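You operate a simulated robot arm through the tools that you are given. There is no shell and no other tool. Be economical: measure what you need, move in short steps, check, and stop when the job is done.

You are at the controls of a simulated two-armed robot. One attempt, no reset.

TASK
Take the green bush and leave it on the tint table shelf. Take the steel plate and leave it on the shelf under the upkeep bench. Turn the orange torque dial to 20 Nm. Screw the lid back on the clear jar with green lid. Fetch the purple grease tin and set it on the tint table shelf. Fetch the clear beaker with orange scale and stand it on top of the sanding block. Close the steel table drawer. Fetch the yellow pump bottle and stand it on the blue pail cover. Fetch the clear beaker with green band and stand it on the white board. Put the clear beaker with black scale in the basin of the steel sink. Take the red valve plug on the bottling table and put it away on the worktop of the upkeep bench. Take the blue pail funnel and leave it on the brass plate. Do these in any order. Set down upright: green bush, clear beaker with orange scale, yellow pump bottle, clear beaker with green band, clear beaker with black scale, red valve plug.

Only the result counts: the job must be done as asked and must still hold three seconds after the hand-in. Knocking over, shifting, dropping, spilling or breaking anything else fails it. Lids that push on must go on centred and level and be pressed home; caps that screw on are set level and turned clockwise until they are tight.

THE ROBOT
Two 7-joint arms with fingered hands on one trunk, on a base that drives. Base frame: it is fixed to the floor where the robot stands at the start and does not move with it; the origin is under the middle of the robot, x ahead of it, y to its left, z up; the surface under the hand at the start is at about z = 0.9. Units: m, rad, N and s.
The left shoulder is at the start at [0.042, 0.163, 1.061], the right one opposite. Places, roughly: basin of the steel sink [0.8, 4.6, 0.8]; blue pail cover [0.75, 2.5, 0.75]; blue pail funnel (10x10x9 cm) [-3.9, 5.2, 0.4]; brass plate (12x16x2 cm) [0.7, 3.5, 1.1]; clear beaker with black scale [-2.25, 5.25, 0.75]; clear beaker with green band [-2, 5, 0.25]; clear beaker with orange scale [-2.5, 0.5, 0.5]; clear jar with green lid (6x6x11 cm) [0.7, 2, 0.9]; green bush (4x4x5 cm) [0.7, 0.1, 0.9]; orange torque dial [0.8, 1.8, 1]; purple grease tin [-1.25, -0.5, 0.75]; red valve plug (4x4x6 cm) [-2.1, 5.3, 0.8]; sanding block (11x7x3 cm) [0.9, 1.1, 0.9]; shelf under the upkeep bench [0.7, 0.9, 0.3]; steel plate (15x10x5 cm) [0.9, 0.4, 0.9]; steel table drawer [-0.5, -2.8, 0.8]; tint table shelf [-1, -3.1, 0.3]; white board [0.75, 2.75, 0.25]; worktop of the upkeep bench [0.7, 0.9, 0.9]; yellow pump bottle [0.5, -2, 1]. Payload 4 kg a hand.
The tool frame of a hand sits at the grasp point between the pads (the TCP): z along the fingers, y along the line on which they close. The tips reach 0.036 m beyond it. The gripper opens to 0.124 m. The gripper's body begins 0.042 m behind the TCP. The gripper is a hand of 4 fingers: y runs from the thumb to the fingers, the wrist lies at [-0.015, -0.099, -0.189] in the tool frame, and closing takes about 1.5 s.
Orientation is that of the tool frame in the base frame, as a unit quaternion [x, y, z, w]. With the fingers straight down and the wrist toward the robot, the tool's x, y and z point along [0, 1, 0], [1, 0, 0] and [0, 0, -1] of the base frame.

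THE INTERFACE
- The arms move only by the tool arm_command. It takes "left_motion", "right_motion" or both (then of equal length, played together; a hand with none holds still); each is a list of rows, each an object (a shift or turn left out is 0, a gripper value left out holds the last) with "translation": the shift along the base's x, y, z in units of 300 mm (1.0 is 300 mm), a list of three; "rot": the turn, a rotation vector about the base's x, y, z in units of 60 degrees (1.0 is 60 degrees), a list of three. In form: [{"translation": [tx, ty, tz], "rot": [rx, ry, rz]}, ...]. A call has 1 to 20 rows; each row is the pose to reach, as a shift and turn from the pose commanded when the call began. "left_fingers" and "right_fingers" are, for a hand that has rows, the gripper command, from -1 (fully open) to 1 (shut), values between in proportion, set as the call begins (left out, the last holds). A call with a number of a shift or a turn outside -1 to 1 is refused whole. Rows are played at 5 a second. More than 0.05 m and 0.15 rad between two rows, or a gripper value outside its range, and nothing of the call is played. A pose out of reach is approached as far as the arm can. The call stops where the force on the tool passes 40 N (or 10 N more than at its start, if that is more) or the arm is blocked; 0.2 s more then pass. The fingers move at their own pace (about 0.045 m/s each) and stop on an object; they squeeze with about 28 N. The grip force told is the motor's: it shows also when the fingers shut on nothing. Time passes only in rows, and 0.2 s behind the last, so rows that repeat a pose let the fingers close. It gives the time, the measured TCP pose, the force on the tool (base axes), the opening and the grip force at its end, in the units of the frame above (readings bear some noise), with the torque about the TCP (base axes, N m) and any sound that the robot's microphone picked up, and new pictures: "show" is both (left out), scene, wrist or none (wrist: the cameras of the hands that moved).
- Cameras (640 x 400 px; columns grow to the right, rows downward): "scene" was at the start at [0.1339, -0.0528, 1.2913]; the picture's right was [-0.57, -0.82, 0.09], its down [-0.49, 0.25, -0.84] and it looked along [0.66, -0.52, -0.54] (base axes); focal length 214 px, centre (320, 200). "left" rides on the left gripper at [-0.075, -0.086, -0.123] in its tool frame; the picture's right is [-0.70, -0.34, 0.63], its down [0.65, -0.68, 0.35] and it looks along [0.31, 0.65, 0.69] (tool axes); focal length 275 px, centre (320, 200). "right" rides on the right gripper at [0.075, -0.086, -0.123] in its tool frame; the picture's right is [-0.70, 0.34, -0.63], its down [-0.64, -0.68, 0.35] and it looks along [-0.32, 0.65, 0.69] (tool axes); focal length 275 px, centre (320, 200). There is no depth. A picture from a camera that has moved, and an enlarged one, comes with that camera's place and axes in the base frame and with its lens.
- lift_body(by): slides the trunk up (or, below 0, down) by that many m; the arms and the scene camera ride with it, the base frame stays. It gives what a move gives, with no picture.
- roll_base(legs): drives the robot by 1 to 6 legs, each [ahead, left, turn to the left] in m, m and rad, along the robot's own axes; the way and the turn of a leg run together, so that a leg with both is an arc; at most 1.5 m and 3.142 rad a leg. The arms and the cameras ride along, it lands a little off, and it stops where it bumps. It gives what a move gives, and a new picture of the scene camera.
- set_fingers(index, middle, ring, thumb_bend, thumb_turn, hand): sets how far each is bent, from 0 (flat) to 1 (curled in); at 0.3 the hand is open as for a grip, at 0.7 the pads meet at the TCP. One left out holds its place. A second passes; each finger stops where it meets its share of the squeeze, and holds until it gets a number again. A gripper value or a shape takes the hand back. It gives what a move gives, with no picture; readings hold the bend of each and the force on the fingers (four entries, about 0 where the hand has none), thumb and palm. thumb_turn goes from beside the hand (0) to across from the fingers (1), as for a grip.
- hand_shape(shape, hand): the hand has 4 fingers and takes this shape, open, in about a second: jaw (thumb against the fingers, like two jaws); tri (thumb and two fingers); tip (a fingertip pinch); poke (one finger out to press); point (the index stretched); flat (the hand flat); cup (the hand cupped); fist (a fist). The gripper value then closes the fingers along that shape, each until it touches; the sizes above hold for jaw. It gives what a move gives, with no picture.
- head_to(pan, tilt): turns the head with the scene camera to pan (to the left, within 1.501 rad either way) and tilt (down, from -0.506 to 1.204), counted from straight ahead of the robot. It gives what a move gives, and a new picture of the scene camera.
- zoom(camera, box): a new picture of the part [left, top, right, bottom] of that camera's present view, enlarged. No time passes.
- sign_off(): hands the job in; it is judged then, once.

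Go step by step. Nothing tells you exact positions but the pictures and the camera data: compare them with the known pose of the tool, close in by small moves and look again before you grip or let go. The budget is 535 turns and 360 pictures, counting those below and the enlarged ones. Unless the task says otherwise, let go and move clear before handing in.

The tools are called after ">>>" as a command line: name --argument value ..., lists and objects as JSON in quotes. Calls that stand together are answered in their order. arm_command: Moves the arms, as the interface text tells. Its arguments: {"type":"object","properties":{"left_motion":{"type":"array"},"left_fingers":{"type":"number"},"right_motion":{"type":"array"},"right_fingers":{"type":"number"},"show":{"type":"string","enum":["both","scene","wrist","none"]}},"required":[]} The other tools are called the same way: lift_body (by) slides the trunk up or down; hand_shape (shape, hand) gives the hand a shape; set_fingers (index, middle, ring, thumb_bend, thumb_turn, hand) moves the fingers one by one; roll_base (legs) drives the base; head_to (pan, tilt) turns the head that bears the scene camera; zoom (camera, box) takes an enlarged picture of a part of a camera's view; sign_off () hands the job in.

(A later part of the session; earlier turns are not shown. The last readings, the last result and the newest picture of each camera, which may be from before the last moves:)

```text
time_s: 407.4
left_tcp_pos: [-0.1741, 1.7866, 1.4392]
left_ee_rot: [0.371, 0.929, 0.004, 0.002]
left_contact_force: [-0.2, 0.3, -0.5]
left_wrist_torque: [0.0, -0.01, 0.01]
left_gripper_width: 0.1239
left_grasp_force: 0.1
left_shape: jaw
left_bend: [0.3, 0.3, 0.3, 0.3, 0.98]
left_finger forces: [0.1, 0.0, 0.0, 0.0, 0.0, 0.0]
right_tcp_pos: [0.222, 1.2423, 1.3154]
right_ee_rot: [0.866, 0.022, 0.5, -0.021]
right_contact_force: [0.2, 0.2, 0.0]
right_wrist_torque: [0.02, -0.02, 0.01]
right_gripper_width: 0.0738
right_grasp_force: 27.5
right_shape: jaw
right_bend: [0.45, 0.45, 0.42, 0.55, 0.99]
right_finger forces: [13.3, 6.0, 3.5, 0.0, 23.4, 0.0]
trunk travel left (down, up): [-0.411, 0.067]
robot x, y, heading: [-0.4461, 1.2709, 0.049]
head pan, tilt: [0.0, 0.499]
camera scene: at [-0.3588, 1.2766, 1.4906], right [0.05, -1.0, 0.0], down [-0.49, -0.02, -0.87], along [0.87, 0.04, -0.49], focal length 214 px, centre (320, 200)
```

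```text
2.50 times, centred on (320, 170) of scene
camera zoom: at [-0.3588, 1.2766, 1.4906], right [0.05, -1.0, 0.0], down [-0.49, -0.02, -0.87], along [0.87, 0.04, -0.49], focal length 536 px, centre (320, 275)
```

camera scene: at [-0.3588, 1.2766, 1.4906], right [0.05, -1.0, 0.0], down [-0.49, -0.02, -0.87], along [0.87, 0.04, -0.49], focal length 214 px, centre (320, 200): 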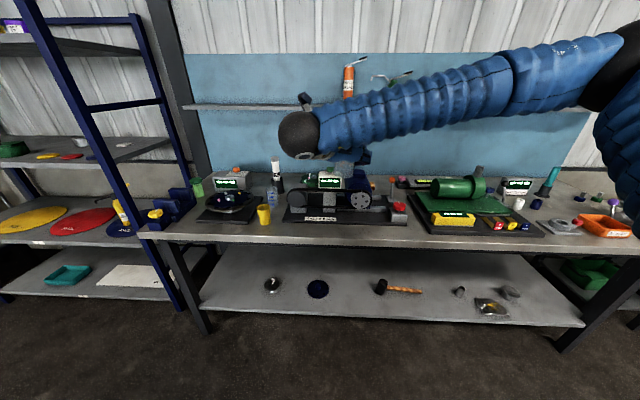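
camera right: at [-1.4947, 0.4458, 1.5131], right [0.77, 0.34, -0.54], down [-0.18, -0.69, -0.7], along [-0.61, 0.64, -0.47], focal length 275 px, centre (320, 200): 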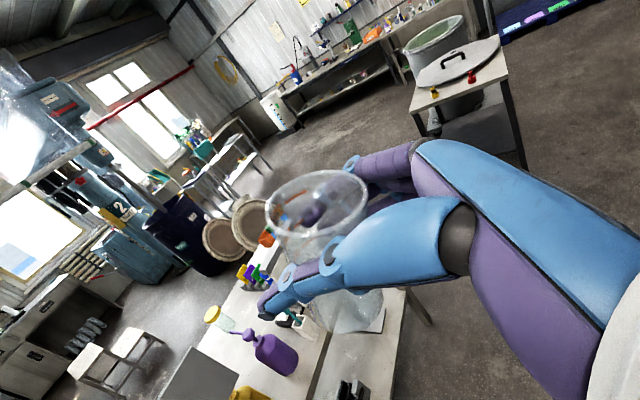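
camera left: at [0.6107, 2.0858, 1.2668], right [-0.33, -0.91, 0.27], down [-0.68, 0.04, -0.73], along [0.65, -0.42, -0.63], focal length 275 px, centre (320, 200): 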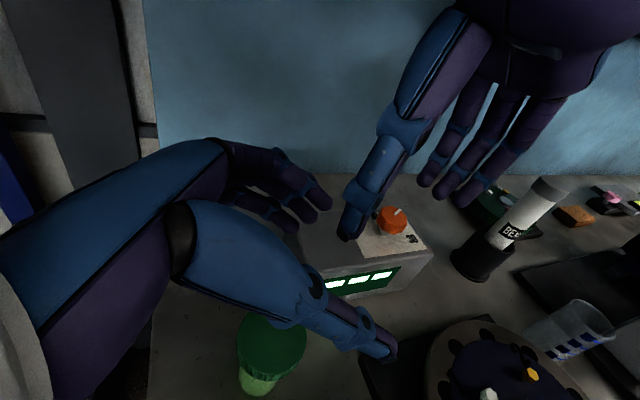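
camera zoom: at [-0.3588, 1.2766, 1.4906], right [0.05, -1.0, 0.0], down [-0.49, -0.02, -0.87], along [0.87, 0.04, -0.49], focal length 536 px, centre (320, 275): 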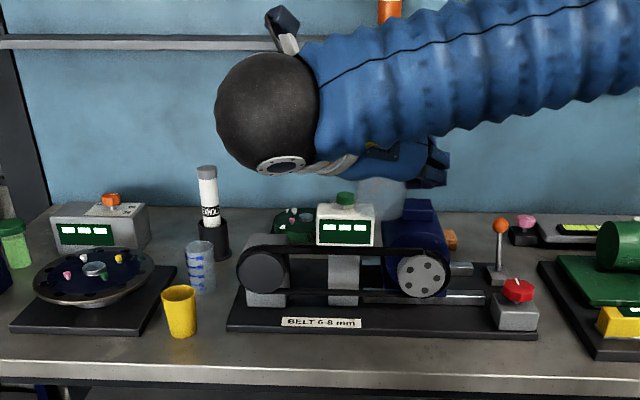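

The sanding block hides behind the blue motor. Move right for a clear view.

>>> roll_base --legs '[[0.15, -0.45, -0.05]]'

>>> head_to --pan 0.25 --tilt 0.5

>>> zoom --camera "scene" --box '[230, 90, 390, 210]'

```text
time_s: 410.3
left_tcp_pos: [0.0105, 1.3202, 1.4404]
left_ee_rot: [0.395, 0.919, 0.004, 0.001]
left_contact_force: [0.2, -0.9, -0.5]
left_wrist_torque: [0.02, 0.02, 0.01]
left_gripper_width: 0.1237
left_grasp_force: 0.1
left_shape: jaw
left_bend: [0.3, 0.3, 0.3, 0.3, 0.98]
left_finger forces: [0.0, 0.0, 0.0, 0.0, 0.0, 0.1]
right_tcp_pos: [0.3807, 0.759, 1.3167]
right_ee_rot: [0.865, 0.001, 0.501, -0.008]
right_contact_force: [-0.1, 0.8, -0.5]
right_wrist_torque: [0.01, -0.01, 0.01]
right_gripper_width: 0.0738
right_grasp_force: 27.8
right_shape: jaw
right_bend: [0.45, 0.45, 0.42, 0.55, 0.99]
right_finger forces: [13.2, 6.0, 3.5, 0.0, 23.4, 0.0]
trunk travel left (down, up): [-0.411, 0.067]
robot x, y, heading: [-0.2852, 0.8192, -0.004]
head pan, tilt: [0.0, 0.499]
camera scene: at [-0.1984, 0.8194, 1.4906], right [0.0, -1.0, 0.0], down [-0.49, 0.0, -0.87], along [0.87, 0.0, -0.49], focal length 214 px, centre (320, 200)
```

scene: 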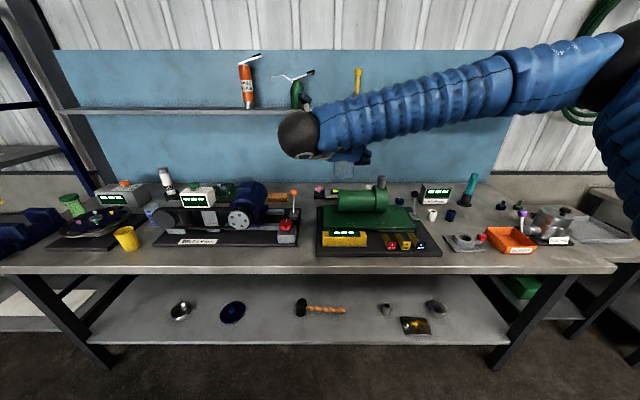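

```text
time_s: 411.0
left_tcp_pos: [0.0102, 1.319, 1.4385]
left_ee_rot: [0.394, 0.919, 0.004, 0.001]
left_contact_force: [-0.8, -0.2, -0.2]
left_wrist_torque: [0.0, -0.02, -0.01]
left_gripper_width: 0.124
left_grasp_force: 0.0
left_shape: jaw
left_bend: [0.3, 0.3, 0.3, 0.3, 0.98]
left_finger forces: [0.1, 0.0, 0.1, 0.0, 0.0, 0.0]
right_tcp_pos: [0.3808, 0.7586, 1.3163]
right_ee_rot: [0.866, 0.002, 0.5, -0.009]
right_contact_force: [-0.8, -0.2, 0.1]
right_wrist_torque: [0.01, 0.02, 0.04]
right_gripper_width: 0.0736
right_grasp_force: 28.4
right_shape: jaw
right_bend: [0.45, 0.45, 0.42, 0.55, 0.99]
right_finger forces: [13.2, 5.9, 3.5, 0.0, 23.4, 0.0]
trunk travel left (down, up): [-0.411, 0.067]
robot x, y, heading: [-0.2873, 0.8193, -0.002]
head pan, tilt: [0.25, 0.499]
camera scene: at [-0.2013, 0.8419, 1.4906], right [0.25, -0.97, 0.0], down [-0.47, -0.12, -0.87], along [0.85, 0.22, -0.49], focal length 214 px, centre (320, 200)
```

scene: 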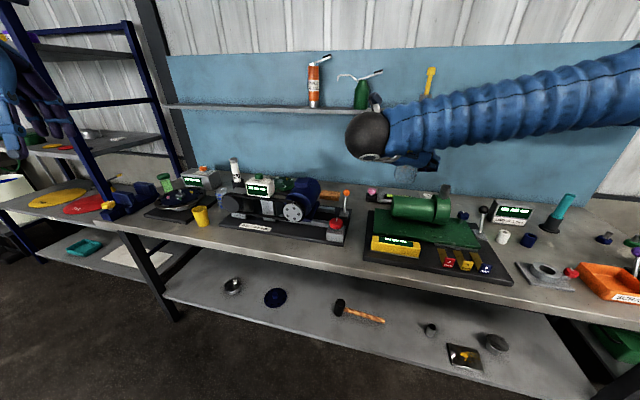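

```text
3.33 times, centred on (310, 150) of scene
camera zoom: at [-0.2013, 0.8419, 1.4906], right [0.25, -0.97, 0.0], down [-0.47, -0.12, -0.87], along [0.85, 0.22, -0.49], focal length 715 px, centre (353, 367)
```

zoom: 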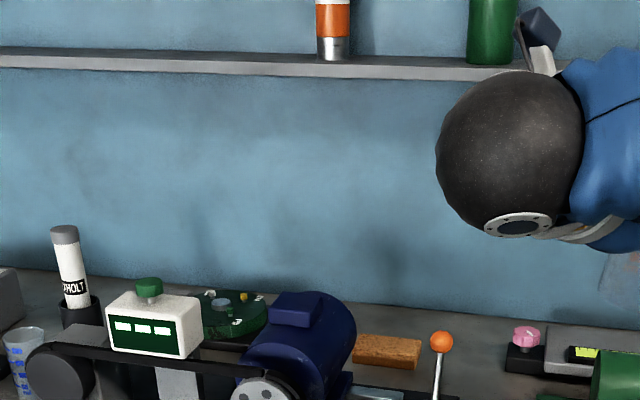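

The block is at about (0.885, 1.06), between motor (y>1.07) and lever ball (0.72, 0.95, z 1.02). I yaw the hand +45° so the wrist passes between them, staying high.

>>> arm_command --right_motion '[{"rot": [0, 0, 0.125]}, {"rot": [0, 0, 0.25]}, {"rot": [0, 0, 0.375]}, {"rot": [0, 0, 0.5]}, {"rot": [0, 0, 0.625]}, {"rot": [0, 0, 0.75]}]' --show "none"

>>> roll_base --legs '[[0.24, 0.12, 0]]'

>>> arm_command --right_motion '[{"translation": [0.08, 0.06, -0.04]}, {"translation": [0.16, 0.12, -0.08]}, {"translation": [0.24, 0.18, -0.12]}, {"translation": [0.32, 0.24, -0.16]}, {"translation": [0.4, 0.3, -0.2]}, {"translation": [0.48, 0.36, -0.24]}]' --show "both"

```text
time_s: 412.4
left_tcp_pos: [0.0098, 1.3192, 1.4399]
left_ee_rot: [0.394, 0.919, 0.005, 0.001]
left_contact_force: [0.3, 0.3, -0.2]
left_wrist_torque: [0.03, -0.05, -0.02]
left_gripper_width: 0.1239
left_grasp_force: 0.0
left_shape: jaw
left_bend: [0.3, 0.3, 0.3, 0.3, 0.97]
left_finger forces: [0.1, 0.0, 0.0, 0.1, 0.0, 0.0]
right_tcp_pos: [0.3807, 0.7575, 1.3175]
right_ee_rot: [0.798, 0.333, 0.46, -0.201]
right_contact_force: [-0.1, -0.4, -0.7]
right_wrist_torque: [0.01, 0.02, 0.0]
right_gripper_width: 0.0738
right_grasp_force: 27.7
right_shape: jaw
right_bend: [0.45, 0.45, 0.42, 0.55, 0.99]
right_finger forces: [13.0, 5.9, 3.5, 0.0, 23.2, 0.1]
trunk travel left (down, up): [-0.411, 0.067]
robot x, y, heading: [-0.2829, 0.8205, -0.001]
head pan, tilt: [0.25, 0.499]
```

```text
time_s: 414.3
left_tcp_pos: [0.2589, 1.4346, 1.4382]
left_ee_rot: [0.398, 0.917, 0.004, 0.002]
left_contact_force: [-0.8, 0.8, -0.1]
left_wrist_torque: [0.01, 0.0, -0.02]
left_gripper_width: 0.1238
left_grasp_force: 0.1
left_shape: jaw
left_bend: [0.3, 0.3, 0.3, 0.3, 0.98]
left_finger forces: [0.1, 0.0, 0.0, 0.1, 0.1, 0.1]
right_tcp_pos: [0.6251, 0.8692, 1.3164]
right_ee_rot: [0.801, 0.329, 0.46, -0.198]
right_contact_force: [0.2, -0.4, -0.3]
right_wrist_torque: [0.0, 0.01, 0.0]
right_gripper_width: 0.074
right_grasp_force: 28.1
right_shape: jaw
right_bend: [0.45, 0.45, 0.42, 0.55, 0.99]
right_finger forces: [13.0, 5.8, 3.5, 0.0, 23.2, 0.0]
trunk travel left (down, up): [-0.411, 0.067]
robot x, y, heading: [-0.042, 0.9357, -0.013]
head pan, tilt: [0.25, 0.499]
camera scene: at [0.0438, 0.9583, 1.4906], right [0.24, -0.97, 0.0], down [-0.48, -0.11, -0.87], along [0.85, 0.21, -0.49], focal length 214 px, centre (320, 200)
```

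scene: 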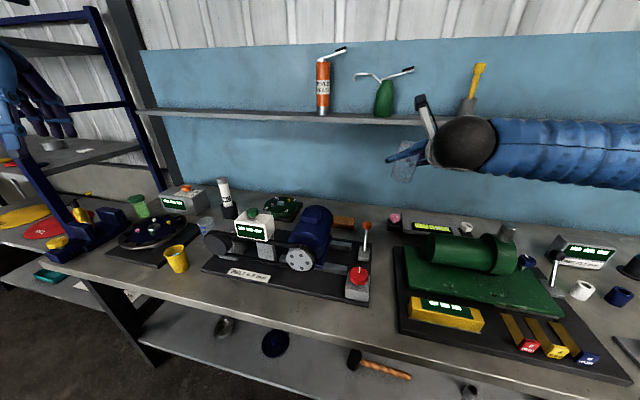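

```text
time_s: 415.7
left_tcp_pos: [0.2595, 1.4341, 1.4393]
left_ee_rot: [0.398, 0.918, 0.004, 0.001]
left_contact_force: [0.3, 0.5, -0.2]
left_wrist_torque: [0.02, 0.04, 0.04]
left_gripper_width: 0.1239
left_grasp_force: 0.0
left_shape: jaw
left_bend: [0.3, 0.3, 0.3, 0.3, 0.98]
left_finger forces: [0.0, 0.0, 0.0, 0.1, 0.1, 0.0]
right_tcp_pos: [0.7688, 0.9757, 1.2425]
right_ee_rot: [0.801, 0.328, 0.46, -0.198]
right_contact_force: [-0.7, 0.5, -0.6]
right_wrist_torque: [0.01, -0.01, -0.01]
right_gripper_width: 0.0739
right_grasp_force: 28.1
right_shape: jaw
right_bend: [0.45, 0.45, 0.42, 0.55, 0.99]
right_finger forces: [13.1, 5.9, 3.4, 0.0, 23.1, 0.0]
trunk travel left (down, up): [-0.411, 0.067]
robot x, y, heading: [-0.0409, 0.9384, -0.012]
head pan, tilt: [0.25, 0.499]
camera scene: at [0.0443, 0.959, 1.4905], right [0.24, -0.97, 0.0], down [-0.48, -0.11, -0.87], along [0.85, 0.21, -0.49], focal length 214 px, centre (320, 200)
camera right: at [0.6608, 0.9866, 1.3708], right [-0.4, -0.87, -0.29], down [-0.5, 0.47, -0.72], along [0.77, -0.14, -0.63], focal length 275 px, centre (320, 200)
```

scene: 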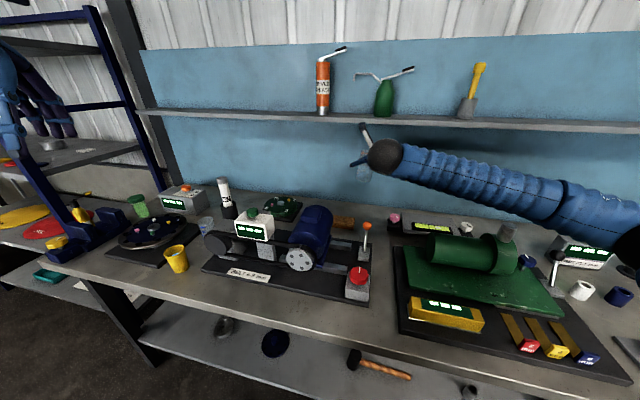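
right: 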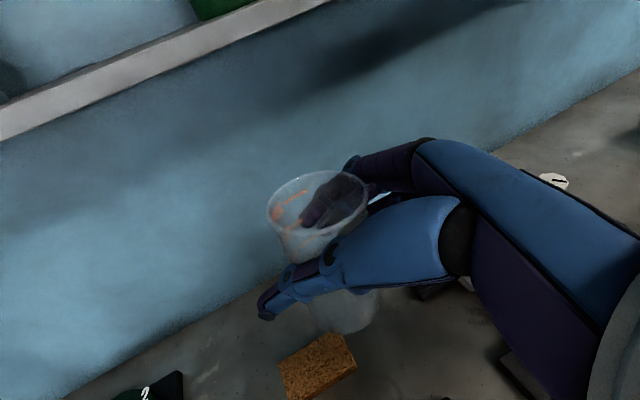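

Beaker base is ~1.3 cm beyond the TCP; block centre ≈ (0.858, 1.049). Move over it.

>>> arm_command --right_motion '[{"translation": [0.09, 0.08, -0.09]}, {"translation": [0.18, 0.16, -0.18]}, {"translation": [0.26, 0.243, -0.27]}]' --show "wrist"

>>> zoom --camera "scene" --box '[280, 120, 440, 260]'

```text
time_s: 416.5
left_tcp_pos: [0.2603, 1.4351, 1.4381]
left_ee_rot: [0.398, 0.917, 0.003, 0.002]
left_contact_force: [0.3, -0.7, -0.7]
left_wrist_torque: [0.0, 0.02, 0.02]
left_gripper_width: 0.1238
left_grasp_force: 0.0
left_shape: jaw
left_bend: [0.3, 0.3, 0.3, 0.3, 0.98]
left_finger forces: [0.0, 0.0, 0.0, 0.0, 0.0, 0.1]
right_tcp_pos: [0.8498, 1.0488, 1.1633]
right_ee_rot: [0.801, 0.329, 0.46, -0.198]
right_contact_force: [-0.3, -0.1, 0.2]
right_wrist_torque: [-0.01, 0.0, 0.01]
right_gripper_width: 0.0736
right_grasp_force: 27.8
right_shape: jaw
right_bend: [0.45, 0.45, 0.42, 0.55, 0.99]
right_finger forces: [13.1, 6.0, 3.5, 0.0, 23.1, 0.0]
trunk travel left (down, up): [-0.411, 0.067]
robot x, y, heading: [-0.0392, 0.9382, -0.013]
head pan, tilt: [0.25, 0.499]
camera right: at [0.7424, 1.0579, 1.2917], right [-0.4, -0.87, -0.29], down [-0.5, 0.47, -0.72], along [0.77, -0.14, -0.63], focal length 275 px, centre (320, 200)
```

right: 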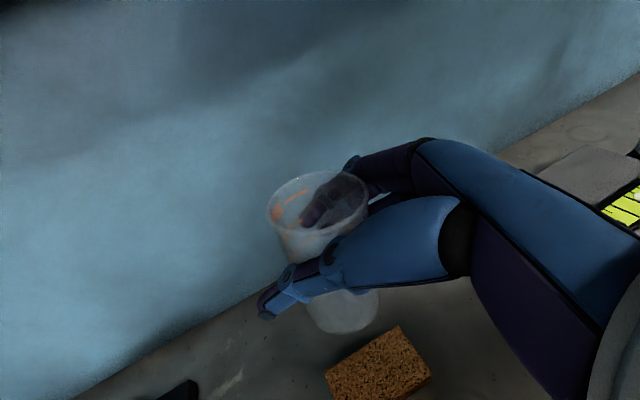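

```text
2.86 times, centred on (360, 190) of scene
camera zoom: at [0.044, 0.9589, 1.4905], right [0.24, -0.97, 0.0], down [-0.48, -0.11, -0.87], along [0.85, 0.21, -0.49], focal length 613 px, centre (206, 229)
```

zoom: 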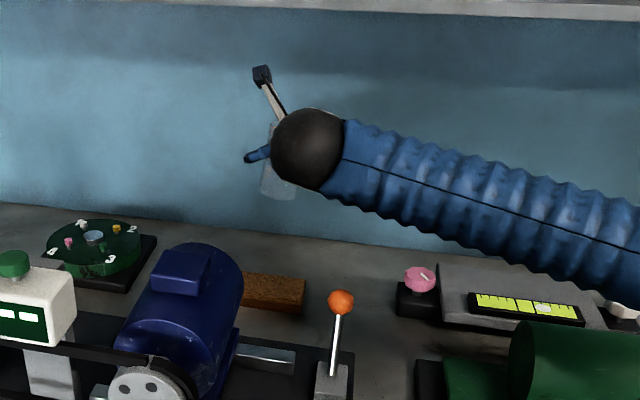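

Beaker is right over the block centre. Descend.

>>> arm_command --right_motion '[{"translation": [0, 0, -0.13]}, {"translation": [0, 0, -0.26]}, {"translation": [0, 0, -0.36]}, {"translation": [0, -0.005, -0.44]}]' --show "wrist"

```text
time_s: 417.5
left_tcp_pos: [0.2597, 1.4343, 1.4398]
left_ee_rot: [0.397, 0.918, 0.004, 0.001]
left_contact_force: [0.5, 0.2, -0.7]
left_wrist_torque: [0.0, 0.04, 0.01]
left_gripper_width: 0.1236
left_grasp_force: 0.1
left_shape: jaw
left_bend: [0.3, 0.3, 0.3, 0.3, 0.98]
left_finger forces: [0.1, 0.0, 0.0, 0.1, 0.0, 0.1]
right_tcp_pos: [0.8477, 1.0519, 1.0318]
right_ee_rot: [0.801, 0.329, 0.46, -0.197]
right_contact_force: [0.8, -0.2, -0.7]
right_wrist_torque: [0.05, 0.01, 0.0]
right_gripper_width: 0.0738
right_grasp_force: 27.8
right_shape: jaw
right_bend: [0.45, 0.45, 0.42, 0.55, 0.99]
right_finger forces: [13.1, 6.0, 3.5, 0.1, 23.0, 0.0]
trunk travel left (down, up): [-0.411, 0.067]
robot x, y, heading: [-0.0401, 0.9391, -0.008]
head pan, tilt: [0.25, 0.499]
camera right: at [0.7399, 1.0608, 1.1593], right [-0.4, -0.87, -0.29], down [-0.51, 0.47, -0.72], along [0.77, -0.14, -0.63], focal length 275 px, centre (320, 200)
```

right: 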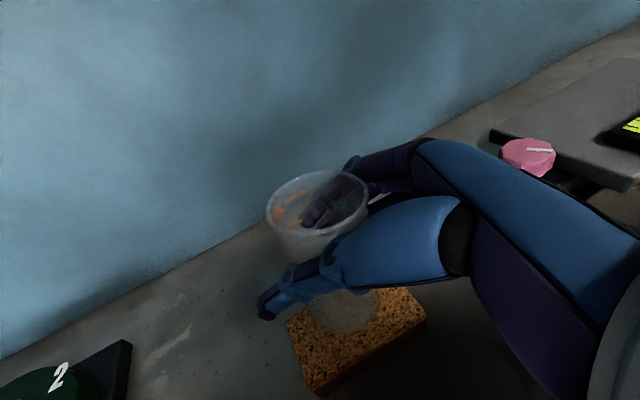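

>>> arm_command --right_motion '[{"translation": [0, -0.01, -0.025]}, {"translation": [0, -0.01, -0.04]}]' --show "none"

>>> arm_command --right_motion '[{"translation": [0, 0, -0.008]}, {"translation": [0, 0, -0.016]}]' --show "none"

```text
time_s: 418.1
left_tcp_pos: [0.2577, 1.4342, 1.4396]
left_ee_rot: [0.397, 0.918, 0.005, 0.002]
left_contact_force: [0.4, 0.6, -0.6]
left_wrist_torque: [-0.01, -0.02, -0.01]
left_gripper_width: 0.1238
left_grasp_force: 0.1
left_shape: jaw
left_bend: [0.3, 0.3, 0.3, 0.3, 0.98]
left_finger forces: [0.0, 0.1, 0.0, 0.0, 0.1, 0.1]
right_tcp_pos: [0.8484, 1.0479, 1.0209]
right_ee_rot: [0.801, 0.329, 0.46, -0.198]
right_contact_force: [-0.1, -0.8, 0.4]
right_wrist_torque: [0.0, 0.0, -0.01]
right_gripper_width: 0.0739
right_grasp_force: 27.9
right_shape: jaw
right_bend: [0.45, 0.45, 0.42, 0.55, 0.99]
right_finger forces: [13.1, 6.0, 3.6, 0.0, 23.0, 0.1]
trunk travel left (down, up): [-0.411, 0.067]
robot x, y, heading: [-0.0404, 0.9389, -0.007]
head pan, tilt: [0.25, 0.499]
```

```text
time_s: 418.7
left_tcp_pos: [0.2582, 1.4338, 1.4396]
left_ee_rot: [0.398, 0.918, 0.005, 0.002]
left_contact_force: [0.2, 0.7, 0.4]
left_wrist_torque: [-0.01, -0.01, 0.02]
left_gripper_width: 0.1239
left_grasp_force: 0.1
left_shape: jaw
left_bend: [0.3, 0.3, 0.3, 0.3, 0.98]
left_finger forces: [0.0, 0.1, 0.1, 0.1, 0.0, 0.0]
right_tcp_pos: [0.8471, 1.0477, 1.0166]
right_ee_rot: [0.801, 0.329, 0.46, -0.198]
right_contact_force: [-0.5, 0.5, 0.1]
right_wrist_torque: [0.01, 0.01, 0.0]
right_gripper_width: 0.0737
right_grasp_force: 27.8
right_shape: jaw
right_bend: [0.45, 0.45, 0.42, 0.55, 0.99]
right_finger forces: [13.1, 6.0, 3.5, 0.1, 23.1, 0.1]
trunk travel left (down, up): [-0.411, 0.067]
robot x, y, heading: [-0.0388, 0.9376, -0.007]
head pan, tilt: [0.25, 0.499]
```

>>> arm_command --right_motion '[{"translation": [0, 0, -0.01]}, {"translation": [0, 0, -0.02]}]' --show "none"

>>> arm_command --right_motion '[{"translation": [0, 0, -0.01]}, {"translation": [0, 0, -0.015]}]' --show "none"

```text
time_s: 419.3
left_tcp_pos: [0.2585, 1.4355, 1.4392]
left_ee_rot: [0.398, 0.917, 0.004, 0.002]
left_contact_force: [-0.1, -0.4, -0.4]
left_wrist_torque: [0.0, -0.02, -0.01]
left_gripper_width: 0.124
left_grasp_force: 0.0
left_shape: jaw
left_bend: [0.3, 0.3, 0.3, 0.3, 0.98]
left_finger forces: [0.1, 0.0, 0.0, 0.0, 0.0, 0.0]
right_tcp_pos: [0.8457, 1.0471, 1.0084]
right_ee_rot: [0.801, 0.329, 0.459, -0.198]
right_contact_force: [-0.6, -0.1, -0.6]
right_wrist_torque: [0.0, 0.03, 0.01]
right_gripper_width: 0.074
right_grasp_force: 27.8
right_shape: jaw
right_bend: [0.45, 0.45, 0.42, 0.55, 0.99]
right_finger forces: [13.1, 6.0, 3.5, 0.0, 23.0, 0.0]
trunk travel left (down, up): [-0.411, 0.067]
robot x, y, heading: [-0.0416, 0.932, -0.01]
head pan, tilt: [0.25, 0.499]
```

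```text
time_s: 419.9
left_tcp_pos: [0.2592, 1.4341, 1.4403]
left_ee_rot: [0.398, 0.918, 0.004, 0.002]
left_contact_force: [0.3, 0.0, -0.1]
left_wrist_torque: [0.03, 0.01, -0.01]
left_gripper_width: 0.1238
left_grasp_force: 0.2
left_shape: jaw
left_bend: [0.3, 0.3, 0.3, 0.3, 0.98]
left_finger forces: [0.1, 0.1, 0.1, 0.0, 0.0, 0.1]
right_tcp_pos: [0.846, 1.0448, 1.0031]
right_ee_rot: [0.801, 0.329, 0.46, -0.198]
right_contact_force: [-0.2, 0.4, -0.4]
right_wrist_torque: [0.0, 0.02, 0.01]
right_gripper_width: 0.0738
right_grasp_force: 28.2
right_shape: jaw
right_bend: [0.45, 0.45, 0.42, 0.55, 0.99]
right_finger forces: [13.1, 6.0, 3.4, 0.0, 22.9, 0.0]
trunk travel left (down, up): [-0.411, 0.067]
robot x, y, heading: [-0.0425, 0.9368, -0.013]
head pan, tilt: [0.25, 0.499]
```

>>> arm_command --right_motion '[{"translation": [0, 0, -0.01]}, {"translation": [0, 0, -0.018]}]' --show "none"

>>> zoom --camera "right" --box '[250, 160, 450, 400]'

```text
time_s: 420.5
left_tcp_pos: [0.2585, 1.4345, 1.4395]
left_ee_rot: [0.398, 0.918, 0.005, 0.002]
left_contact_force: [0.1, -0.4, -0.3]
left_wrist_torque: [0.03, -0.03, 0.0]
left_gripper_width: 0.1239
left_grasp_force: 0.0
left_shape: jaw
left_bend: [0.3, 0.3, 0.3, 0.3, 0.98]
left_finger forces: [0.0, 0.0, 0.0, 0.0, 0.0, 0.0]
right_tcp_pos: [0.8459, 1.0473, 0.9998]
right_ee_rot: [0.801, 0.328, 0.461, -0.198]
right_contact_force: [1.0, 1.5, 8.1]
right_wrist_torque: [-0.14, -0.18, 0.03]
right_gripper_width: 0.0737
right_grasp_force: 28.3
right_shape: jaw
right_bend: [0.45, 0.45, 0.42, 0.55, 0.98]
right_finger forces: [13.9, 6.3, 3.8, 0.0, 24.5, 0.0]
trunk travel left (down, up): [-0.411, 0.067]
robot x, y, heading: [-0.0378, 0.9318, -0.007]
head pan, tilt: [0.25, 0.499]
```

```text
1.67 times, centred on (350, 280) of right
camera zoom: at [0.7372, 1.0565, 1.1287], right [-0.4, -0.87, -0.29], down [-0.5, 0.47, -0.72], along [0.77, -0.14, -0.63], focal length 459 px, centre (270, 67)
```

zoom: 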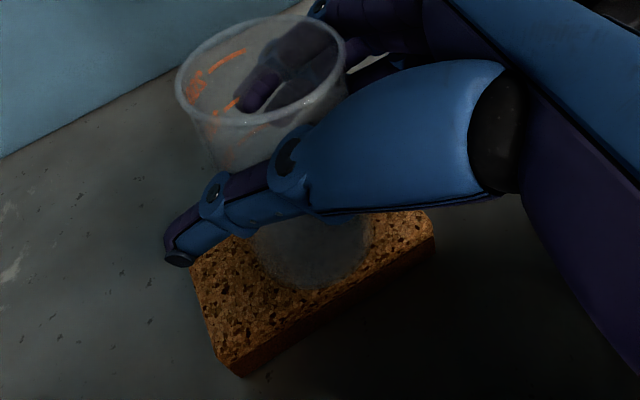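

Resting on the block. Open moderately and lift straight up.

>>> arm_command --right_motion '[{"translation": [0, 0, 0.005]}, {"translation": [0, 0, 0.005]}, {"translation": [0, 0, 0.005]}, {"translation": [0, 0, 0.005]}, {"translation": [0, 0, 0.005]}]' --right_fingers -0.5 --show "wrist"

>>> arm_command --right_motion '[{"translation": [-0.05, -0.05, 0.05]}, {"translation": [-0.1, -0.1, 0.1]}, {"translation": [-0.12, -0.12, 0.22]}, {"translation": [-0.14, -0.14, 0.36]}, {"translation": [-0.16, -0.16, 0.5]}]' --show "wrist"

```text
time_s: 421.7
left_tcp_pos: [0.2583, 1.4341, 1.4397]
left_ee_rot: [0.398, 0.917, 0.005, 0.002]
left_contact_force: [-0.9, 0.1, -0.3]
left_wrist_torque: [0.02, 0.03, 0.0]
left_gripper_width: 0.1237
left_grasp_force: 0.1
left_shape: jaw
left_bend: [0.3, 0.3, 0.3, 0.3, 0.98]
left_finger forces: [0.0, 0.0, 0.0, 0.0, 0.0, 0.0]
right_tcp_pos: [0.8463, 1.0469, 1.0005]
right_ee_rot: [0.801, 0.328, 0.46, -0.198]
right_contact_force: [-0.2, 0.0, 0.2]
right_wrist_torque: [-0.01, 0.01, -0.02]
right_gripper_width: 0.0931
right_grasp_force: 0.0
right_shape: jaw
right_bend: [0.33, 0.36, 0.35, 0.0, 0.99]
right_finger forces: [0.0, 0.1, 0.0, 0.0, 0.0, 0.0]
trunk travel left (down, up): [-0.411, 0.067]
robot x, y, heading: [-0.0412, 0.9343, -0.011]
head pan, tilt: [0.25, 0.499]
camera right: at [0.7383, 1.0568, 1.1287], right [-0.4, -0.87, -0.29], down [-0.51, 0.47, -0.72], along [0.77, -0.14, -0.63], focal length 275 px, centre (320, 200)
```

right: 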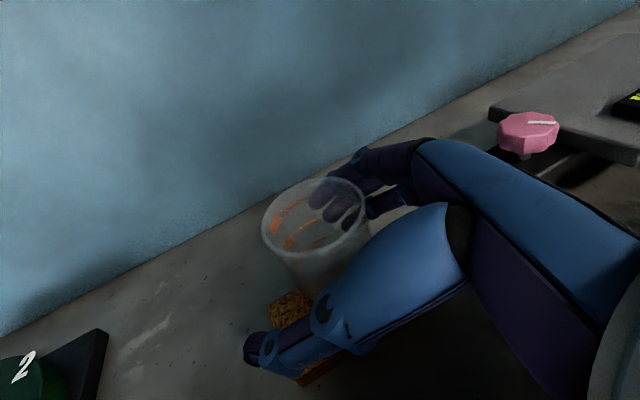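

```text
time_s: 422.9
left_tcp_pos: [0.2577, 1.4349, 1.4384]
left_ee_rot: [0.398, 0.917, 0.005, 0.001]
left_contact_force: [0.1, -0.2, 0.4]
left_wrist_torque: [0.02, 0.0, 0.01]
left_gripper_width: 0.1238
left_grasp_force: 0.1
left_shape: jaw
left_bend: [0.3, 0.3, 0.3, 0.3, 0.98]
left_finger forces: [0.1, 0.0, 0.1, 0.1, 0.0, 0.0]
right_tcp_pos: [0.7987, 0.9989, 1.1493]
right_ee_rot: [0.801, 0.329, 0.46, -0.198]
right_contact_force: [-0.8, -0.7, -0.3]
right_wrist_torque: [-0.03, 0.0, 0.01]
right_gripper_width: 0.0932
right_grasp_force: 0.0
right_shape: jaw
right_bend: [0.33, 0.36, 0.35, 0.0, 0.99]
right_finger forces: [0.0, 0.0, 0.0, 0.1, 0.0, 0.1]
trunk travel left (down, up): [-0.411, 0.067]
robot x, y, heading: [-0.0379, 0.9341, -0.006]
head pan, tilt: [0.25, 0.499]
camera right: at [0.6905, 1.0089, 1.2783], right [-0.4, -0.87, -0.29], down [-0.51, 0.47, -0.72], along [0.77, -0.14, -0.63], focal length 275 px, centre (320, 200)
```

right: 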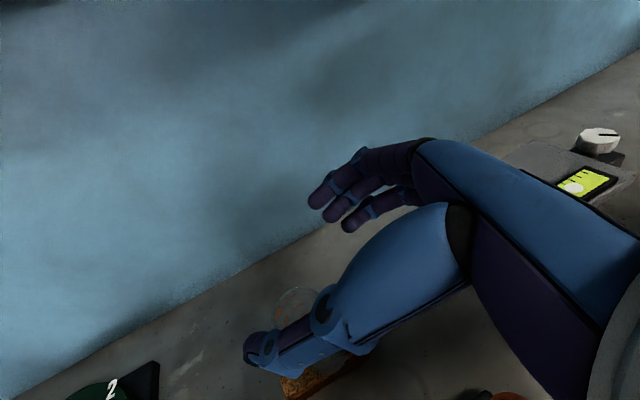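

Beaker stays on the block. Back away and look north toward the bottling table.

>>> roll_base --legs '[[-0.5, 0, 0]]'

>>> zoom --camera "scene" --box '[250, 140, 430, 260]'

>>> roll_base --legs '[[0, 0, 2.1]]'

>>> head_to --pan 0 --tilt 0.25

```text
time_s: 425.9
left_tcp_pos: [-0.2356, 1.4405, 1.4383]
left_ee_rot: [0.399, 0.917, 0.005, 0.002]
left_contact_force: [-0.4, -0.2, -0.1]
left_wrist_torque: [0.01, 0.02, 0.01]
left_gripper_width: 0.1236
left_grasp_force: 0.0
left_shape: jaw
left_bend: [0.3, 0.3, 0.3, 0.3, 0.98]
left_finger forces: [0.1, 0.1, 0.0, 0.1, 0.1, 0.1]
right_tcp_pos: [0.3049, 1.0037, 1.1489]
right_ee_rot: [0.801, 0.328, 0.46, -0.197]
right_contact_force: [-0.4, 0.0, 0.1]
right_wrist_torque: [0.01, 0.0, 0.02]
right_gripper_width: 0.0929
right_grasp_force: 0.0
right_shape: jaw
right_bend: [0.33, 0.36, 0.35, 0.0, 0.99]
right_finger forces: [0.0, 0.0, 0.0, 0.1, 0.0, 0.0]
trunk travel left (down, up): [-0.411, 0.067]
robot x, y, heading: [-0.5387, 0.9397, -0.011]
head pan, tilt: [0.25, 0.499]
camera scene: at [-0.4514, 0.9632, 1.4906], right [0.24, -0.97, 0.0], down [-0.48, -0.11, -0.87], along [0.85, 0.21, -0.49], focal length 214 px, centre (320, 200)
```

scene: 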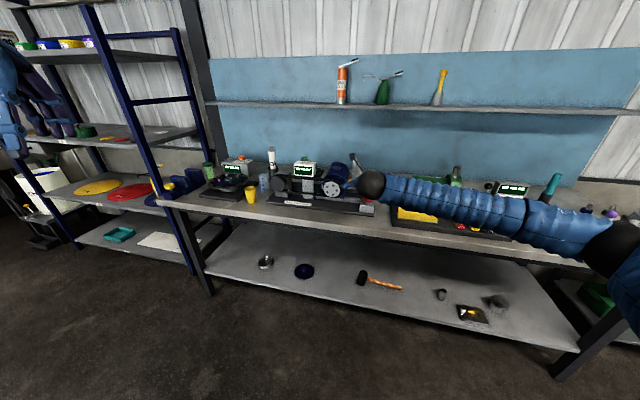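

```text
3.33 times, centred on (340, 200) of scene
camera zoom: at [-0.4514, 0.9632, 1.4906], right [0.24, -0.97, 0.0], down [-0.48, -0.11, -0.87], along [0.85, 0.21, -0.49], focal length 715 px, centre (253, 200)
```

zoom: 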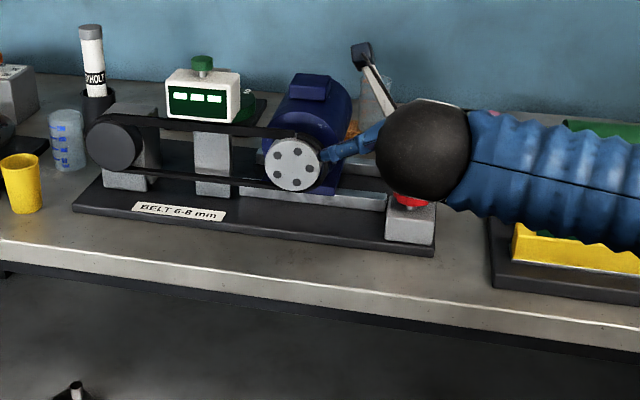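

```text
time_s: 431.3
left_tcp_pos: [-1.1158, 0.9322, 1.4384]
left_ee_rot: [-0.609, 0.793, 0.004, -0.002]
left_contact_force: [-0.7, 0.5, -0.2]
left_wrist_torque: [0.05, 0.03, -0.03]
left_gripper_width: 0.1239
left_grasp_force: 0.1
left_shape: jaw
left_bend: [0.3, 0.3, 0.3, 0.3, 0.98]
left_finger forces: [0.0, 0.0, 0.0, 0.0, 0.0, 0.0]
right_tcp_pos: [-1.0333, 1.6223, 1.1492]
right_ee_rot: [0.102, 0.859, 0.051, -0.499]
right_contact_force: [0.4, -0.7, 0.0]
right_wrist_torque: [0.01, -0.01, -0.02]
right_gripper_width: 0.0928
right_grasp_force: 0.1
right_shape: jaw
right_bend: [0.33, 0.36, 0.35, 0.0, 0.99]
right_finger forces: [0.0, 0.1, 0.0, 0.0, 0.0, 0.0]
trunk travel left (down, up): [-0.411, 0.067]
robot x, y, heading: [-0.5357, 0.9413, 2.119]
head pan, tilt: [0.25, 0.499]
camera scene: at [-0.5979, 1.001, 1.4906], right [0.7, 0.72, 0.0], down [0.35, -0.34, -0.87], along [-0.63, 0.61, -0.49], focal length 214 px, centre (320, 200)
```

scene: 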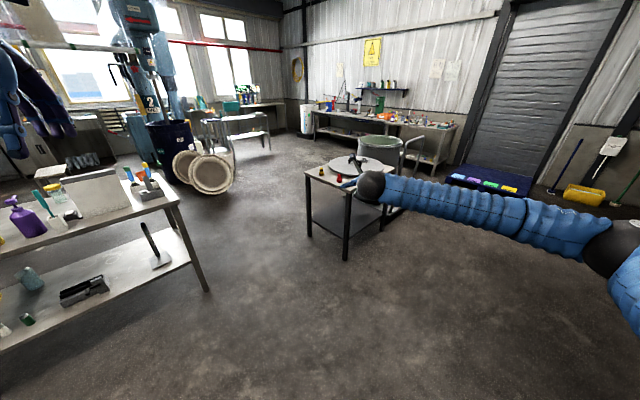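

```text
time_s: 432.1
left_tcp_pos: [-1.1167, 0.9322, 1.438]
left_ee_rot: [-0.609, 0.793, 0.004, -0.003]
left_contact_force: [-0.3, 0.6, 0.0]
left_wrist_torque: [-0.03, 0.01, 0.0]
left_gripper_width: 0.1237
left_grasp_force: 0.1
left_shape: jaw
left_bend: [0.3, 0.3, 0.3, 0.3, 0.98]
left_finger forces: [0.0, 0.0, 0.0, 0.1, 0.0, 0.0]
right_tcp_pos: [-1.0332, 1.6219, 1.1489]
right_ee_rot: [0.101, 0.86, 0.05, -0.498]
right_contact_force: [0.4, -0.5, 0.2]
right_wrist_torque: [0.0, 0.01, 0.0]
right_gripper_width: 0.0929
right_grasp_force: 0.0
right_shape: jaw
right_bend: [0.33, 0.36, 0.35, 0.0, 0.99]
right_finger forces: [0.0, 0.1, 0.0, 0.0, 0.1, 0.0]
trunk travel left (down, up): [-0.411, 0.067]
robot x, y, heading: [-0.5347, 0.9373, 2.124]
head pan, tilt: [0.0, 0.25]
camera scene: at [-0.5816, 1.0175, 1.5136], right [0.85, 0.52, 0.0], down [0.14, -0.22, -0.97], along [-0.5, 0.82, -0.26], focal length 214 px, centre (320, 200)
```

scene: 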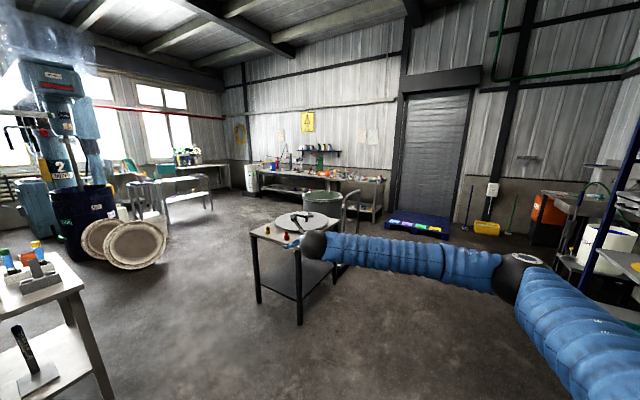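

Clear route: go north along x≈−0.6 to y≈4, then west to the bottling table.

>>> roll_base --legs '[[0, 0, -0.553], [1.5, 0, 0], [1.45, 0, 0], [0, 1.2, 0]]'

>>> head_to --pan 0 --tilt 0.35

>>> zoom --camera "scene" --box '[160, 110, 480, 310]'

```text
time_s: 453.8
left_tcp_pos: [-2.2333, 4.2429, 1.4378]
left_ee_rot: [-0.374, 0.928, 0.004, -0.002]
left_contact_force: [0.1, -0.6, -0.9]
left_wrist_torque: [-0.01, -0.03, 0.0]
left_gripper_width: 0.1238
left_grasp_force: 0.0
left_shape: jaw
left_bend: [0.3, 0.3, 0.3, 0.3, 0.98]
left_finger forces: [0.1, 0.1, 0.1, 0.0, 0.0, 0.1]
right_tcp_pos: [-1.8058, 4.7899, 1.1488]
right_ee_rot: [0.329, 0.801, 0.183, -0.466]
right_contact_force: [-0.5, 0.2, -0.9]
right_wrist_torque: [0.03, -0.02, 0.01]
right_gripper_width: 0.0928
right_grasp_force: 0.0
right_shape: jaw
right_bend: [0.33, 0.36, 0.35, 0.0, 0.99]
right_finger forces: [0.0, 0.0, 0.1, 0.0, 0.1, 0.0]
trunk travel left (down, up): [-0.411, 0.067]
robot x, y, heading: [-1.7311, 3.9494, 1.575]
head pan, tilt: [0.0, 0.25]
camera scene: at [-1.7319, 4.0394, 1.5137], right [1.0, 0.0, 0.0], down [0.0, -0.26, -0.97], along [0.0, 0.97, -0.26], focal length 214 px, centre (320, 200)
```

scene: 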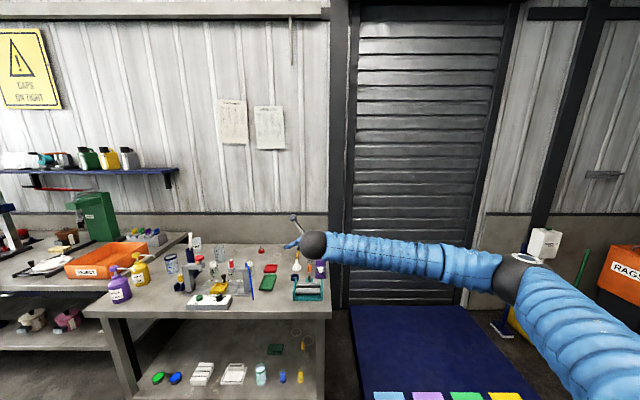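

```text
time_s: 454.5
left_tcp_pos: [-2.2331, 4.2437, 1.4388]
left_ee_rot: [-0.373, 0.928, 0.003, -0.001]
left_contact_force: [0.6, -0.3, 0.4]
left_wrist_torque: [-0.01, 0.0, -0.01]
left_gripper_width: 0.1237
left_grasp_force: 0.1
left_shape: jaw
left_bend: [0.3, 0.3, 0.3, 0.3, 0.98]
left_finger forces: [0.0, 0.0, 0.1, 0.0, 0.0, 0.0]
right_tcp_pos: [-1.8054, 4.7902, 1.1485]
right_ee_rot: [0.329, 0.801, 0.183, -0.466]
right_contact_force: [0.0, 0.6, -0.3]
right_wrist_torque: [0.04, -0.01, -0.01]
right_gripper_width: 0.0928
right_grasp_force: 0.0
right_shape: jaw
right_bend: [0.33, 0.36, 0.35, 0.0, 0.99]
right_finger forces: [0.0, 0.0, 0.0, 0.0, 0.1, 0.0]
trunk travel left (down, up): [-0.411, 0.067]
robot x, y, heading: [-1.7297, 3.9517, 1.577]
head pan, tilt: [0.0, 0.351]
camera scene: at [-1.7318, 4.039, 1.5043], right [1.0, 0.0, 0.0], down [0.0, -0.35, -0.94], along [0.0, 0.94, -0.35], focal length 214 px, centre (320, 200)
```

scene: 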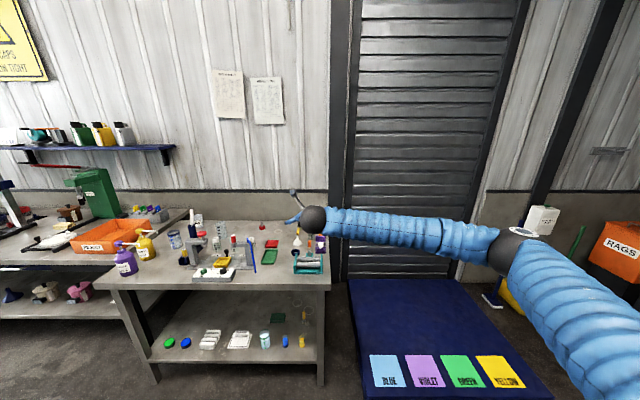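

```text
2.00 times, centred on (320, 210) of scene
camera zoom: at [-1.7318, 4.039, 1.5043], right [1.0, 0.0, 0.0], down [0.0, -0.35, -0.94], along [0.0, 0.94, -0.35], focal length 429 px, centre (320, 180)
```

zoom: 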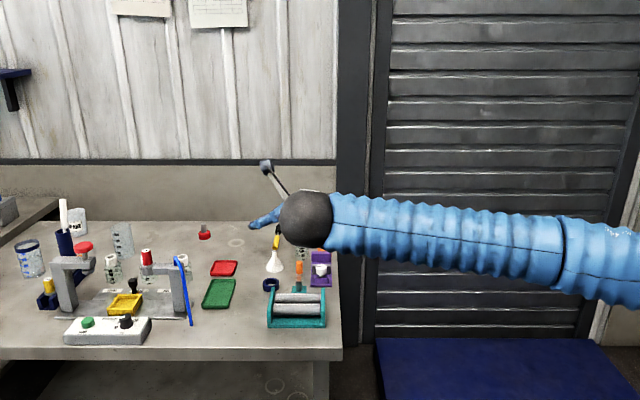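

>>> zoom --camera "scene" --box '[165, 200, 285, 275]'

>>> zoom --camera "scene" --box '[150, 295, 330, 375]'

```text
5.33 times, centred on (225, 238) of scene
camera zoom: at [-1.7318, 4.039, 1.5043], right [1.0, 0.0, 0.0], down [0.0, -0.35, -0.94], along [0.0, 0.94, -0.35], focal length 1144 px, centre (827, 0)
```

zoom: 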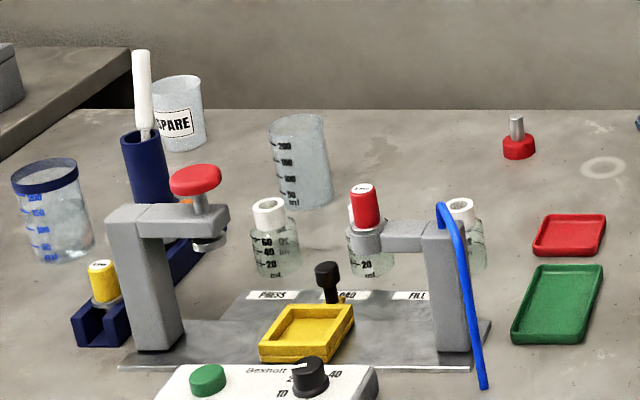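

```text
3.56 times, centred on (240, 335) of scene
camera zoom: at [-1.7318, 4.039, 1.5043], right [1.0, 0.0, 0.0], down [0.0, -0.35, -0.94], along [0.0, 0.94, -0.35], focal length 763 px, centre (604, -280)
```

zoom: 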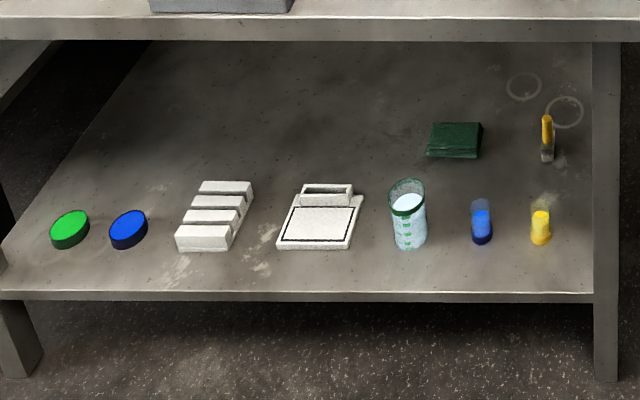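

Targets: black-scale beaker at (−2.378, 5.282), red plug at (−2.146, 5.407) on the z≈0.77 table; green-band beaker on the lower shelf at (−2.06, 4.946). First set both hands tool-down and approach.

>>> roll_base --legs '[[0.1, 0.45, 0]]'

>>> arm_command --right_motion '[{"translation": [0, -0.02, 0.03], "rot": [-0.043, -0.105, 0.075]}, {"translation": [0, -0.04, 0.06], "rot": [-0.087, -0.21, 0.151]}, {"translation": [0, -0.06, 0.1], "rot": [-0.131, -0.315, 0.226]}, {"translation": [0, -0.08, 0.13], "rot": [-0.174, -0.42, 0.302]}, {"translation": [0, -0.1, 0.16], "rot": [-0.218, -0.525, 0.377]}, {"translation": [0, -0.1, 0.2], "rot": [-0.261, -0.63, 0.453]}, {"translation": [0, -0.1, 0.2], "rot": [-0.305, -0.736, 0.528]}, {"translation": [0, -0.1, 0.2], "rot": [-0.348, -0.841, 0.603]}, {"translation": [0, -0.1, 0.2], "rot": [-0.392, -0.946, 0.679]}]' --left_motion '[{"translation": [0.08, 0.1, -0.06], "rot": [0, 0, -0.08]}, {"translation": [0.16, 0.2, -0.12], "rot": [0, 0, -0.16]}, {"translation": [0.24, 0.3, -0.18], "rot": [0, 0, -0.24]}, {"translation": [0.32, 0.4, -0.24], "rot": [0, 0, -0.32]}, {"translation": [0.4, 0.5, -0.3], "rot": [0, 0, -0.4]}, {"translation": [0.48, 0.6, -0.36], "rot": [0, 0, -0.48]}, {"translation": [0.56, 0.7, -0.42], "rot": [0, 0, -0.56]}, {"translation": [0.64, 0.8, -0.48], "rot": [0, 0, -0.64]}, {"translation": [0.72, 0.9, -0.5], "rot": [0, 0, -0.72]}]' --right_fingers -0.5 --show "scene"

```text
time_s: 457.3
left_tcp_pos: [-2.7016, 4.3399, 1.4386]
left_ee_rot: [-0.374, 0.927, 0.004, -0.002]
left_contact_force: [-0.1, -0.4, 0.6]
left_wrist_torque: [-0.02, -0.03, 0.01]
left_gripper_width: 0.1239
left_grasp_force: 0.2
left_shape: jaw
left_bend: [0.3, 0.3, 0.3, 0.3, 0.98]
left_finger forces: [0.0, 0.0, 0.0, 0.1, 0.0, 0.0]
right_tcp_pos: [-2.2736, 4.8895, 1.1488]
right_ee_rot: [0.328, 0.801, 0.182, -0.466]
right_contact_force: [0.0, 0.1, 0.2]
right_wrist_torque: [-0.01, 0.01, 0.01]
right_gripper_width: 0.0931
right_grasp_force: 0.1
right_shape: jaw
right_bend: [0.33, 0.36, 0.35, 0.0, 0.99]
right_finger forces: [0.1, 0.1, 0.1, 0.0, 0.0, 0.1]
trunk travel left (down, up): [-0.411, 0.067]
robot x, y, heading: [-2.1981, 4.0496, 1.572]
head pan, tilt: [0.0, 0.351]
camera scene: at [-2.1994, 4.1375, 1.5042], right [1.0, 0.01, 0.0], down [0.0, -0.36, -0.93], along [-0.01, 0.93, -0.36], focal length 214 px, centre (320, 200)
```

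scene: 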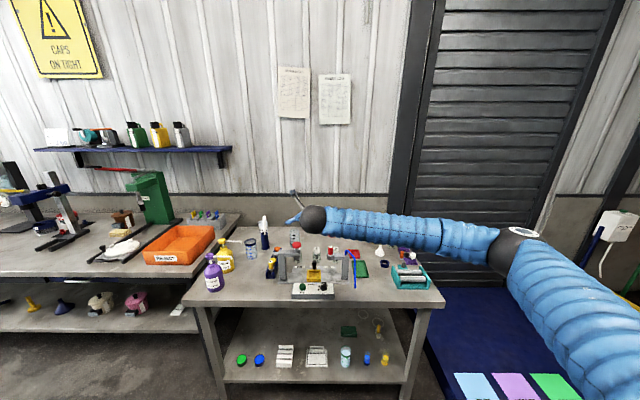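

```text
time_s: 459.3
left_tcp_pos: [-2.485, 4.6112, 1.2874]
left_ee_rot: [-0.007, 1.0, 0.005, -0.001]
left_contact_force: [-0.8, 0.8, -0.7]
left_wrist_torque: [0.03, 0.02, -0.03]
left_gripper_width: 0.1241
left_grasp_force: 0.0
left_shape: jaw
left_bend: [0.3, 0.3, 0.3, 0.3, 0.98]
left_finger forces: [0.0, 0.0, 0.0, 0.0, 0.0, 0.0]
right_tcp_pos: [-2.2737, 4.859, 1.2078]
right_ee_rot: [0.002, 1.0, -0.013, 0.0]
right_contact_force: [0.4, 1.0, 0.2]
right_wrist_torque: [-0.03, 0.03, -0.03]
right_gripper_width: 0.0928
right_grasp_force: 0.1
right_shape: jaw
right_bend: [0.33, 0.36, 0.35, 0.0, 0.99]
right_finger forces: [0.0, 0.0, 0.1, 0.0, 0.0, 0.0]
trunk travel left (down, up): [-0.411, 0.067]
robot x, y, heading: [-2.1984, 4.0499, 1.576]
head pan, tilt: [0.0, 0.351]
camera scene: at [-2.1988, 4.139, 1.5041], right [1.0, 0.01, 0.0], down [0.0, -0.36, -0.93], along [-0.01, 0.93, -0.36], focal length 214 px, centre (320, 200)
```

scene: 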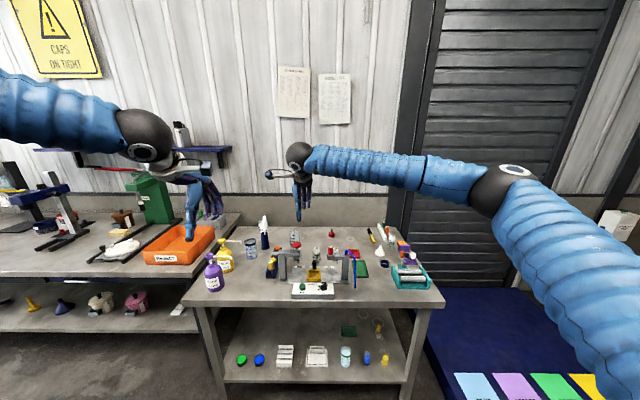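

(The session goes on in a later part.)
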